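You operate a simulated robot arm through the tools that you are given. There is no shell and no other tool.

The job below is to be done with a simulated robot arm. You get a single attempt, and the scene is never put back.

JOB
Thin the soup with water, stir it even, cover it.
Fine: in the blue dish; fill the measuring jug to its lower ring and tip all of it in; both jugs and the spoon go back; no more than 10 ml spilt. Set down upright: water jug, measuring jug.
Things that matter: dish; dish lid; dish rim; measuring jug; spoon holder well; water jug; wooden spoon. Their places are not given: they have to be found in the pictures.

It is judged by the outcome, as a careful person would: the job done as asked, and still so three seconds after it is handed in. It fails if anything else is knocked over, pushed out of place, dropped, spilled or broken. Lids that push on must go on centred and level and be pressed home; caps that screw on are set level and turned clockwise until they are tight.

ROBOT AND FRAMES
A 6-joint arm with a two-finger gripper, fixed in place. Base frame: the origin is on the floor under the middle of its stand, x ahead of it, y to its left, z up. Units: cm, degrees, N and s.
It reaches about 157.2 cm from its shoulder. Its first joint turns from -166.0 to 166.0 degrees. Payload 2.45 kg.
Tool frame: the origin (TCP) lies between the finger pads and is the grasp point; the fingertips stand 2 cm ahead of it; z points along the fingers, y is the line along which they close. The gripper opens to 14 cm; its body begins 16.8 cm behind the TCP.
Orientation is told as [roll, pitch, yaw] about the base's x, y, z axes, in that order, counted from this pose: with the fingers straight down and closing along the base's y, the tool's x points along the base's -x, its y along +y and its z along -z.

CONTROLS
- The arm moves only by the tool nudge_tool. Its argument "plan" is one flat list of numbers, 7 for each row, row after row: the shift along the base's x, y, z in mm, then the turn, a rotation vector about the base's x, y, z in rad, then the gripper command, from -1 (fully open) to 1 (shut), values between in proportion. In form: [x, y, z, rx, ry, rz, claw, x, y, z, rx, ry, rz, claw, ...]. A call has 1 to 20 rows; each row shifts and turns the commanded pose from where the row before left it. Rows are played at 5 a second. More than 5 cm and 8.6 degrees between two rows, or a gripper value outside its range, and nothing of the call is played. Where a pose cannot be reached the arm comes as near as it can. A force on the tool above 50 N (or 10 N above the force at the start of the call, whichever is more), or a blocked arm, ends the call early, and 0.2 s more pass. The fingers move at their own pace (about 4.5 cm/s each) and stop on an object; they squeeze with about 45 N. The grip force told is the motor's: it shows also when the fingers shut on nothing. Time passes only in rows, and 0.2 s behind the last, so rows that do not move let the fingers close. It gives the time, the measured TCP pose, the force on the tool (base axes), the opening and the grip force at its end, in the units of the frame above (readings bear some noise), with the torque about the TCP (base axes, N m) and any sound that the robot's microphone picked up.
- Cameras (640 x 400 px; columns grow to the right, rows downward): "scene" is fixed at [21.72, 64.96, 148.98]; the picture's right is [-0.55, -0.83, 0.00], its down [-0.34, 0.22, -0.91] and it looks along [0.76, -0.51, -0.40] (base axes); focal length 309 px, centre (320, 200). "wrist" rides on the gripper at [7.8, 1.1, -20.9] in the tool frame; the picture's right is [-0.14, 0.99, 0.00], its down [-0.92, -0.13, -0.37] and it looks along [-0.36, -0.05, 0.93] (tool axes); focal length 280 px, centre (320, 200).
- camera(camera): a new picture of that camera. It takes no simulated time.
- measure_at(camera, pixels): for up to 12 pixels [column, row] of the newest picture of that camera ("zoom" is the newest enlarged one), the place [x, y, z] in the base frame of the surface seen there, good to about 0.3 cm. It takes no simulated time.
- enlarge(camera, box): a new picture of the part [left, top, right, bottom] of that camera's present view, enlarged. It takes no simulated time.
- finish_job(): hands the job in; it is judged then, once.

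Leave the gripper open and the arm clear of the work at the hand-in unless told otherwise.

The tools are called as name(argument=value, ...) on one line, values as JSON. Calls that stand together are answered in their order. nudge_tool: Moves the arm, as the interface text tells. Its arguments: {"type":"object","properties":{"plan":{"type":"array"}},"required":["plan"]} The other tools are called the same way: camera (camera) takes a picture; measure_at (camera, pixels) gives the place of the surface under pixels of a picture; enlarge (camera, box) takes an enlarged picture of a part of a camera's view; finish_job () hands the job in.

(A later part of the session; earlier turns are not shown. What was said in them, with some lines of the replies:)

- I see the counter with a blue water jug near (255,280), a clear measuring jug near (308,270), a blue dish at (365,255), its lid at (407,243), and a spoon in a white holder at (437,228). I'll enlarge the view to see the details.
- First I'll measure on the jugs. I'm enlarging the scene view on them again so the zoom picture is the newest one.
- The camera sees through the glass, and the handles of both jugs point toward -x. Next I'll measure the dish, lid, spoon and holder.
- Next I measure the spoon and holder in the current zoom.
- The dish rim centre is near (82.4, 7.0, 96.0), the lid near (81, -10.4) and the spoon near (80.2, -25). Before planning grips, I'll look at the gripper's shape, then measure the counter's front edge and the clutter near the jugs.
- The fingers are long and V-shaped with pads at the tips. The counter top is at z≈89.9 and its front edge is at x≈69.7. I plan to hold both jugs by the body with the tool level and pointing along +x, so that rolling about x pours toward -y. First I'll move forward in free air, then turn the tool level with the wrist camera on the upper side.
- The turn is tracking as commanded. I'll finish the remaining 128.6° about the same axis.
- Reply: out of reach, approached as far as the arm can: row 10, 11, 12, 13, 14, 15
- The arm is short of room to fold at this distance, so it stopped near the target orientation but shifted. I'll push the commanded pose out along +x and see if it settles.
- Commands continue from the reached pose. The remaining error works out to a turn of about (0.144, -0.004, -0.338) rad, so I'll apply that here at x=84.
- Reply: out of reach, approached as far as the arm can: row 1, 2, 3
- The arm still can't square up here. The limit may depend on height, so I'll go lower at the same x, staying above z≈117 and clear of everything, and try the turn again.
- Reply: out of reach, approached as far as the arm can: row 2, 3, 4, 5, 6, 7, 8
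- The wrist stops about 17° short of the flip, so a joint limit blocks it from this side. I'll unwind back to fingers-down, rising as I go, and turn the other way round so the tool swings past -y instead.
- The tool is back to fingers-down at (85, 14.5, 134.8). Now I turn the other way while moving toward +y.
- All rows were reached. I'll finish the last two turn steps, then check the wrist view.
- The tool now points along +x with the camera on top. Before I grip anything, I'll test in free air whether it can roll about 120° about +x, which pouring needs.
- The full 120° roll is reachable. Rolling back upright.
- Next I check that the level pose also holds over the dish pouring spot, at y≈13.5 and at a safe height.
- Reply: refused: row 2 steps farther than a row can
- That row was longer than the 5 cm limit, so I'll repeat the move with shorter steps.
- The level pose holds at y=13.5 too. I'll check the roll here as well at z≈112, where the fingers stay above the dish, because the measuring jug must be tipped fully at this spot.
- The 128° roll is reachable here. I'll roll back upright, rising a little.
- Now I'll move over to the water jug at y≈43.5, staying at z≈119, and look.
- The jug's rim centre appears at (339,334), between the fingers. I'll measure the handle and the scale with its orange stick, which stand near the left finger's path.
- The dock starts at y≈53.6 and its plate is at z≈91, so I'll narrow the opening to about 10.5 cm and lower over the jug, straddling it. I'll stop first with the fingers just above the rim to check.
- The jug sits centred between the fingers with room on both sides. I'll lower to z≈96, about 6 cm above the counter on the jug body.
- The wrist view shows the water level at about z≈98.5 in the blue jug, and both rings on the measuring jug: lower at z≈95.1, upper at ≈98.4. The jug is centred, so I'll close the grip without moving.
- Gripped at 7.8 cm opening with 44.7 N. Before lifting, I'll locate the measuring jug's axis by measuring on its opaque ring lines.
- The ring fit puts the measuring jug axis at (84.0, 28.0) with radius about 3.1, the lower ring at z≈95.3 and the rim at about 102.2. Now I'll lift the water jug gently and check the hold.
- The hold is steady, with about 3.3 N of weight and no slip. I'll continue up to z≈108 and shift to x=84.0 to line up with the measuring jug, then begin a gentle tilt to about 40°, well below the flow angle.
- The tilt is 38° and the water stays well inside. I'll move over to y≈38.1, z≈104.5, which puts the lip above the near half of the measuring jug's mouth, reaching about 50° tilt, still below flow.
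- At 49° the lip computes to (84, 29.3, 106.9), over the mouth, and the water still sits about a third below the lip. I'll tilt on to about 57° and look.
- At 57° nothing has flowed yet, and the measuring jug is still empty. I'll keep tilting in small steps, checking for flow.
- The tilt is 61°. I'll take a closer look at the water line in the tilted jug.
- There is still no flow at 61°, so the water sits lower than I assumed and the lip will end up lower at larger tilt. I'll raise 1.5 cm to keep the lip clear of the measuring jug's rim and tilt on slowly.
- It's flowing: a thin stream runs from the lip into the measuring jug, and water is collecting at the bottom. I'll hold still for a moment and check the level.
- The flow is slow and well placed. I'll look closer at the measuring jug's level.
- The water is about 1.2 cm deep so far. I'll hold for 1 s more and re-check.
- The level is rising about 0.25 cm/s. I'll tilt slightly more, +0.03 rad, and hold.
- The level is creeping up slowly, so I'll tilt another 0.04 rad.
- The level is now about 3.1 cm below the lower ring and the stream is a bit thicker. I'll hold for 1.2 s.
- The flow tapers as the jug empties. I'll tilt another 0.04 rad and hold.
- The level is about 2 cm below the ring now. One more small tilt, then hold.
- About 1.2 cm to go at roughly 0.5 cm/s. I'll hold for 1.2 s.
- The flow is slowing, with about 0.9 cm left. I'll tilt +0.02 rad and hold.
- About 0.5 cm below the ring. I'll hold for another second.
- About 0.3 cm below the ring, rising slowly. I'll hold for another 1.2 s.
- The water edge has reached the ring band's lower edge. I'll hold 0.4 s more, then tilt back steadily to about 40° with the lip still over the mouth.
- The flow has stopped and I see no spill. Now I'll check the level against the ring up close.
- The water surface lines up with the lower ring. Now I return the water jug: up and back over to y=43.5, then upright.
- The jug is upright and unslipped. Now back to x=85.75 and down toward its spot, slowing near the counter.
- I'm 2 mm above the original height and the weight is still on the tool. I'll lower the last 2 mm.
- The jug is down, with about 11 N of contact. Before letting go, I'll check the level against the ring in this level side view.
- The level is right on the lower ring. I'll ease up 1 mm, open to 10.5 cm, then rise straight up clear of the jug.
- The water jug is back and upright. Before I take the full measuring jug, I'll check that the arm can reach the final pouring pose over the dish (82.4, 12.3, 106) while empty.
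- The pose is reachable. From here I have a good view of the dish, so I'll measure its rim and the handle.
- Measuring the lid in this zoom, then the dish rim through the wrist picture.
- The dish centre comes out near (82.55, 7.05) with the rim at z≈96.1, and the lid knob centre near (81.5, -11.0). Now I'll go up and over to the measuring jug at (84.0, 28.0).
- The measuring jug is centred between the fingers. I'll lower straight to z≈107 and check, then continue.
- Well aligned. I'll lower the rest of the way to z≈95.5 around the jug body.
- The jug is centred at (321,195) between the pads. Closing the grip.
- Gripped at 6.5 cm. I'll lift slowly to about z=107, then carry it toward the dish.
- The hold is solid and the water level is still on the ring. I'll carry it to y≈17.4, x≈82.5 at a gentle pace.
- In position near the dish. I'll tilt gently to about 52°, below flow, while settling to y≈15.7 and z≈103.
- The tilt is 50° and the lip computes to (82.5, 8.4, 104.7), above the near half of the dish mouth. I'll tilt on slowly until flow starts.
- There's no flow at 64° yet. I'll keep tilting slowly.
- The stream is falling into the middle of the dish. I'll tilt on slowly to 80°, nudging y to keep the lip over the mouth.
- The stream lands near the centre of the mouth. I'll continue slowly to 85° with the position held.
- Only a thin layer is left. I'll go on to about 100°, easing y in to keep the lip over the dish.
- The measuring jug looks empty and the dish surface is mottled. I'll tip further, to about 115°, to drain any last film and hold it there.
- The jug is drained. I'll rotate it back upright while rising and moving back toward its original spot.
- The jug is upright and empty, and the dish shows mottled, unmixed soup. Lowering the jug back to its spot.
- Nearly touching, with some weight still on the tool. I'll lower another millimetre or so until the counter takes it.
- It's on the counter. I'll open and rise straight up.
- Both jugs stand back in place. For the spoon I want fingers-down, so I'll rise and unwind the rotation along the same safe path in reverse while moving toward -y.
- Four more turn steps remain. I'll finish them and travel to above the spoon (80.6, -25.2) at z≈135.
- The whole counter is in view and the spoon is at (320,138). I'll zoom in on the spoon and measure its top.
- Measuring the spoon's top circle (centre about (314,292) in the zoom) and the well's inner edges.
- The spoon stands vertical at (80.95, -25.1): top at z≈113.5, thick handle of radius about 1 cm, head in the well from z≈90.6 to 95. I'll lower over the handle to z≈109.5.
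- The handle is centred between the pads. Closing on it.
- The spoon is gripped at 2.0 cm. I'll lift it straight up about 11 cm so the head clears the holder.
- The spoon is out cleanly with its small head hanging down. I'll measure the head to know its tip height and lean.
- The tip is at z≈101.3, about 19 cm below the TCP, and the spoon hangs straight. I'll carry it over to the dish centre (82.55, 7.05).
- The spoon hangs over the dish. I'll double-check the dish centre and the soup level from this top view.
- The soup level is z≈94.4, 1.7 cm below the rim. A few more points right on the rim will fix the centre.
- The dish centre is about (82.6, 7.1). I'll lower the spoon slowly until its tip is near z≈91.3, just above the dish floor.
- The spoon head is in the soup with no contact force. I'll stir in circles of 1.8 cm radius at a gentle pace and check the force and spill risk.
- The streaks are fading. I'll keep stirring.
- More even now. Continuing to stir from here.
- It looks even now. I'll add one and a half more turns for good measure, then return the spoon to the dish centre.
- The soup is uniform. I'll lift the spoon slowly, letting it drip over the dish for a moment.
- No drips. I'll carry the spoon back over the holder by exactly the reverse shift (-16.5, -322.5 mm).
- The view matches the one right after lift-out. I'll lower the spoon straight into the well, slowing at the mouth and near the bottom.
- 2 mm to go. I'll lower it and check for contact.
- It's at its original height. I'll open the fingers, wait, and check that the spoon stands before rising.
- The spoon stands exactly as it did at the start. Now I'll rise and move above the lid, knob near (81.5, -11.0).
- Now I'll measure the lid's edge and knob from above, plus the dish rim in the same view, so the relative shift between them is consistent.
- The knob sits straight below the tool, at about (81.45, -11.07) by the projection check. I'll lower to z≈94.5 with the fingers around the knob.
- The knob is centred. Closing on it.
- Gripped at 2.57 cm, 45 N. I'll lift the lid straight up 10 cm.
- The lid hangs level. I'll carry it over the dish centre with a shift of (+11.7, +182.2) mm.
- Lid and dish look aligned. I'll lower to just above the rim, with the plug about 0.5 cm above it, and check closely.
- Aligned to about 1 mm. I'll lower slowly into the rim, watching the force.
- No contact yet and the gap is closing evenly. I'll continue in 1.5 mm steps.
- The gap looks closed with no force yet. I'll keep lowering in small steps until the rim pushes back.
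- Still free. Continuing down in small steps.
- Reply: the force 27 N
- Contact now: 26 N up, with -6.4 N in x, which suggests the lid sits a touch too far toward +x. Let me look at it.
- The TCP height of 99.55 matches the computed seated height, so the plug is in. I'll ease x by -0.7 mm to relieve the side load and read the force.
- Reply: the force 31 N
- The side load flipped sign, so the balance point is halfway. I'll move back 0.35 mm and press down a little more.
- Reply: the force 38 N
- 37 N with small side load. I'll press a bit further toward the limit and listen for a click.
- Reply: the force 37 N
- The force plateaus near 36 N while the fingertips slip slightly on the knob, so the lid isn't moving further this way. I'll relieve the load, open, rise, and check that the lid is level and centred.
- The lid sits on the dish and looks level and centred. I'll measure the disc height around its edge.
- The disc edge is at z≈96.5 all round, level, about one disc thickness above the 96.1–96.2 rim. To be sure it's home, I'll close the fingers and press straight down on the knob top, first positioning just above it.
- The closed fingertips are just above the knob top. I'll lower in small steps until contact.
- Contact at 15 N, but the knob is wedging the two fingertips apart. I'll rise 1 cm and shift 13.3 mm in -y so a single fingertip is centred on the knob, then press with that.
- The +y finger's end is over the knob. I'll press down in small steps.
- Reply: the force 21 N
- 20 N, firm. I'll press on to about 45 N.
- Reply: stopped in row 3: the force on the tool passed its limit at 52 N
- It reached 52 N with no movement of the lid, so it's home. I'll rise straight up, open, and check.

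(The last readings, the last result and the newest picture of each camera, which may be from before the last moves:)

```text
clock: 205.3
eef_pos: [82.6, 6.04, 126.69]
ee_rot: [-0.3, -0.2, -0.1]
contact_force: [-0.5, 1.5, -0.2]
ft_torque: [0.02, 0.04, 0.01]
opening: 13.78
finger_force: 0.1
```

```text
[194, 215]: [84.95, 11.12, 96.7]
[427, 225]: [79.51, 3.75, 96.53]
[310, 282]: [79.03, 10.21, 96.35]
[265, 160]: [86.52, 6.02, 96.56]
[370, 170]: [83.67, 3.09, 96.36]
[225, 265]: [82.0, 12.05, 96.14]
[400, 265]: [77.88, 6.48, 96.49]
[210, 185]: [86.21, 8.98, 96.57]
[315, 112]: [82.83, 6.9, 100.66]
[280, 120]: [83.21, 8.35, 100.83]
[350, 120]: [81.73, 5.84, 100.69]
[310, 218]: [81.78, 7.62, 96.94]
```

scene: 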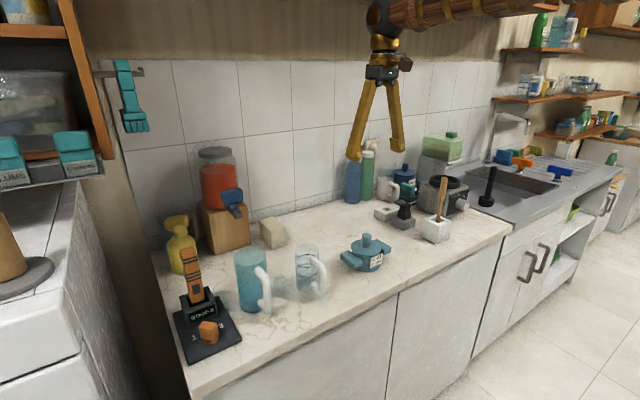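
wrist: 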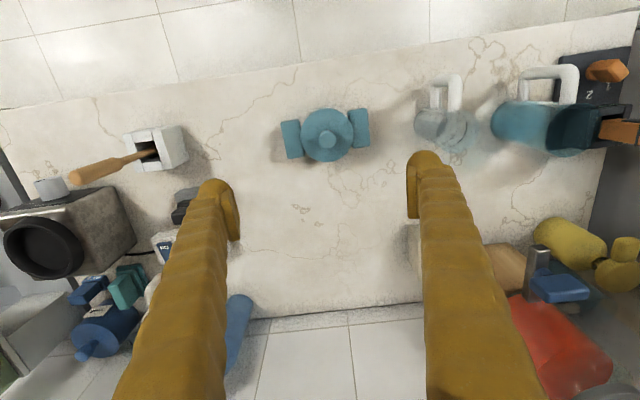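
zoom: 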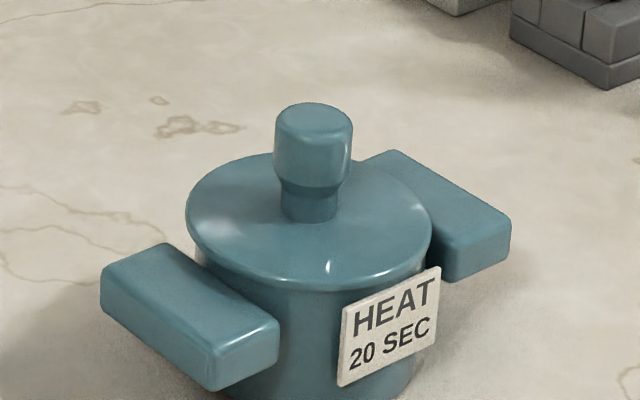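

The lid is level with no gap. I'll compare the jugs and counter with the starting view, then move the arm clear.

enlarge(camera="scene", box=[220, 220, 340, 320])

enlarge(camera="scene", box=[330, 170, 470, 285])

nudge_tool(plan=[0, 0, 20, 0, 0, 0, -1, 0, 0, 40, 0, 0, 0, -1, -20, 5, 20, 0, 0, 0, -1, -40, 10, 0, 0, 0, 0, -1, -40, 20, 0, 0, 0, 0, -1, -40, 20, 0, 0, 0, 0, -1, -40, 20, 0, 0, 0, 0, -1, -40, 20, 0, 0, 0, 0, -1, -20, 20, 0, 0, 0, 0, -1, 0, 0, 0, 0, 0, 0, -1, 0, 0, 0, 0, 0, 0, -1])

camera(camera="scene")

camera(camera="wrist")

```text
4.00 times, centred on (280, 270) of scene
```

zoom: 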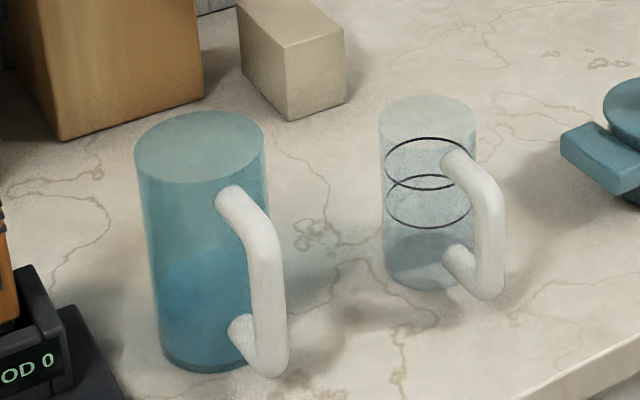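

```text
3.48 times, centred on (400, 228) of scene
```

zoom: 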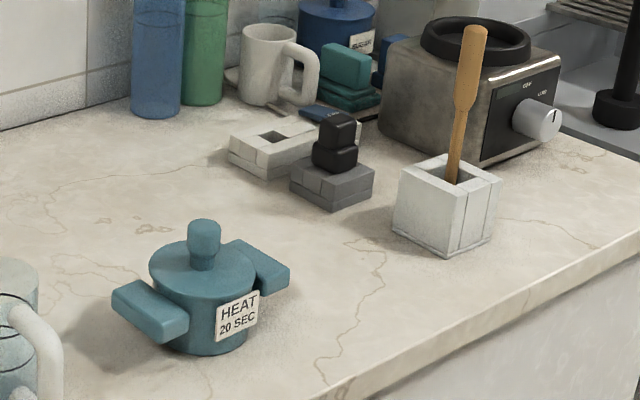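

```text
clock: 207.8
eef_pos: [58.73, 17.51, 134.7]
ee_rot: [-0.3, -0.2, -0.1]
contact_force: [0.7, 0.9, -0.4]
ft_torque: [0.0, 0.01, -0.01]
opening: 13.98
finger_force: 0.1
```

```text
taken
```

scene: 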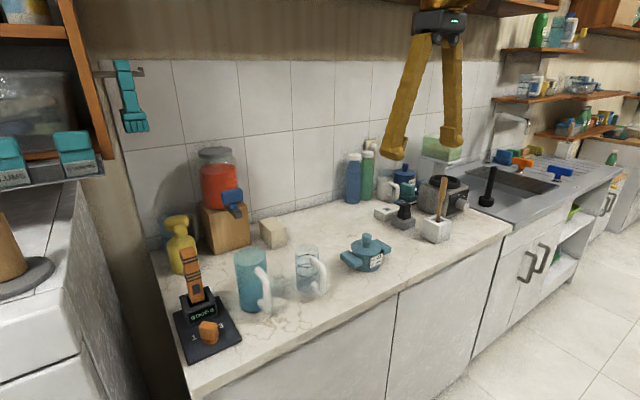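

```text
taken
```

wrist: 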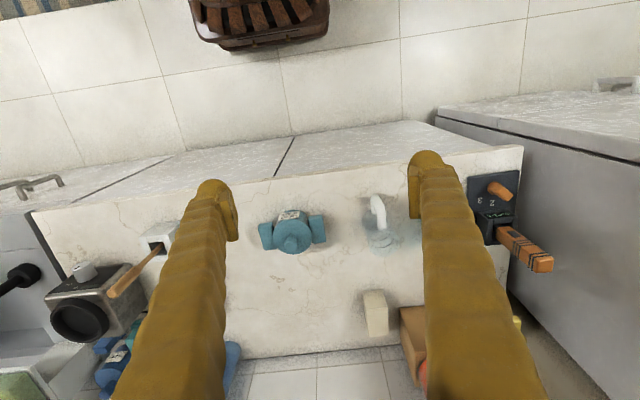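

Both jugs are upright within a few millimetres of where they started, and the spoon is in its holder. The soup is even, the lid is level and pressed home, and no spill shows on the counter. The arm is clear and the gripper is open, so I'm handing in. The "HEAT 20 SEC" label on the dish isn't part of this job, so I left it.

finish_job()

```text
The job is handed in.
```

The soup is thinned, stirred and covered, and I've handed the job in. I don't have the judge's verdict.

- **Water:** I filled the measuring jug level with its lower ring and tipped all of it into the blue dish. I saw no spill on the counter.
- **Stirring:** the soup went from streaky to an even colour after about six turns of the spoon.
- **Lid:** it sits level on the dish, centred to within about 1–2 mm. I pressed it down to about 50 N and it did not move any further.
- **Put back:** both jugs stand upright within a few millimetres of where they started, and the spoon is back in its holder.

The dish carries a "HEAT 20 SEC" label. I did not heat it, since that was not part of the job.
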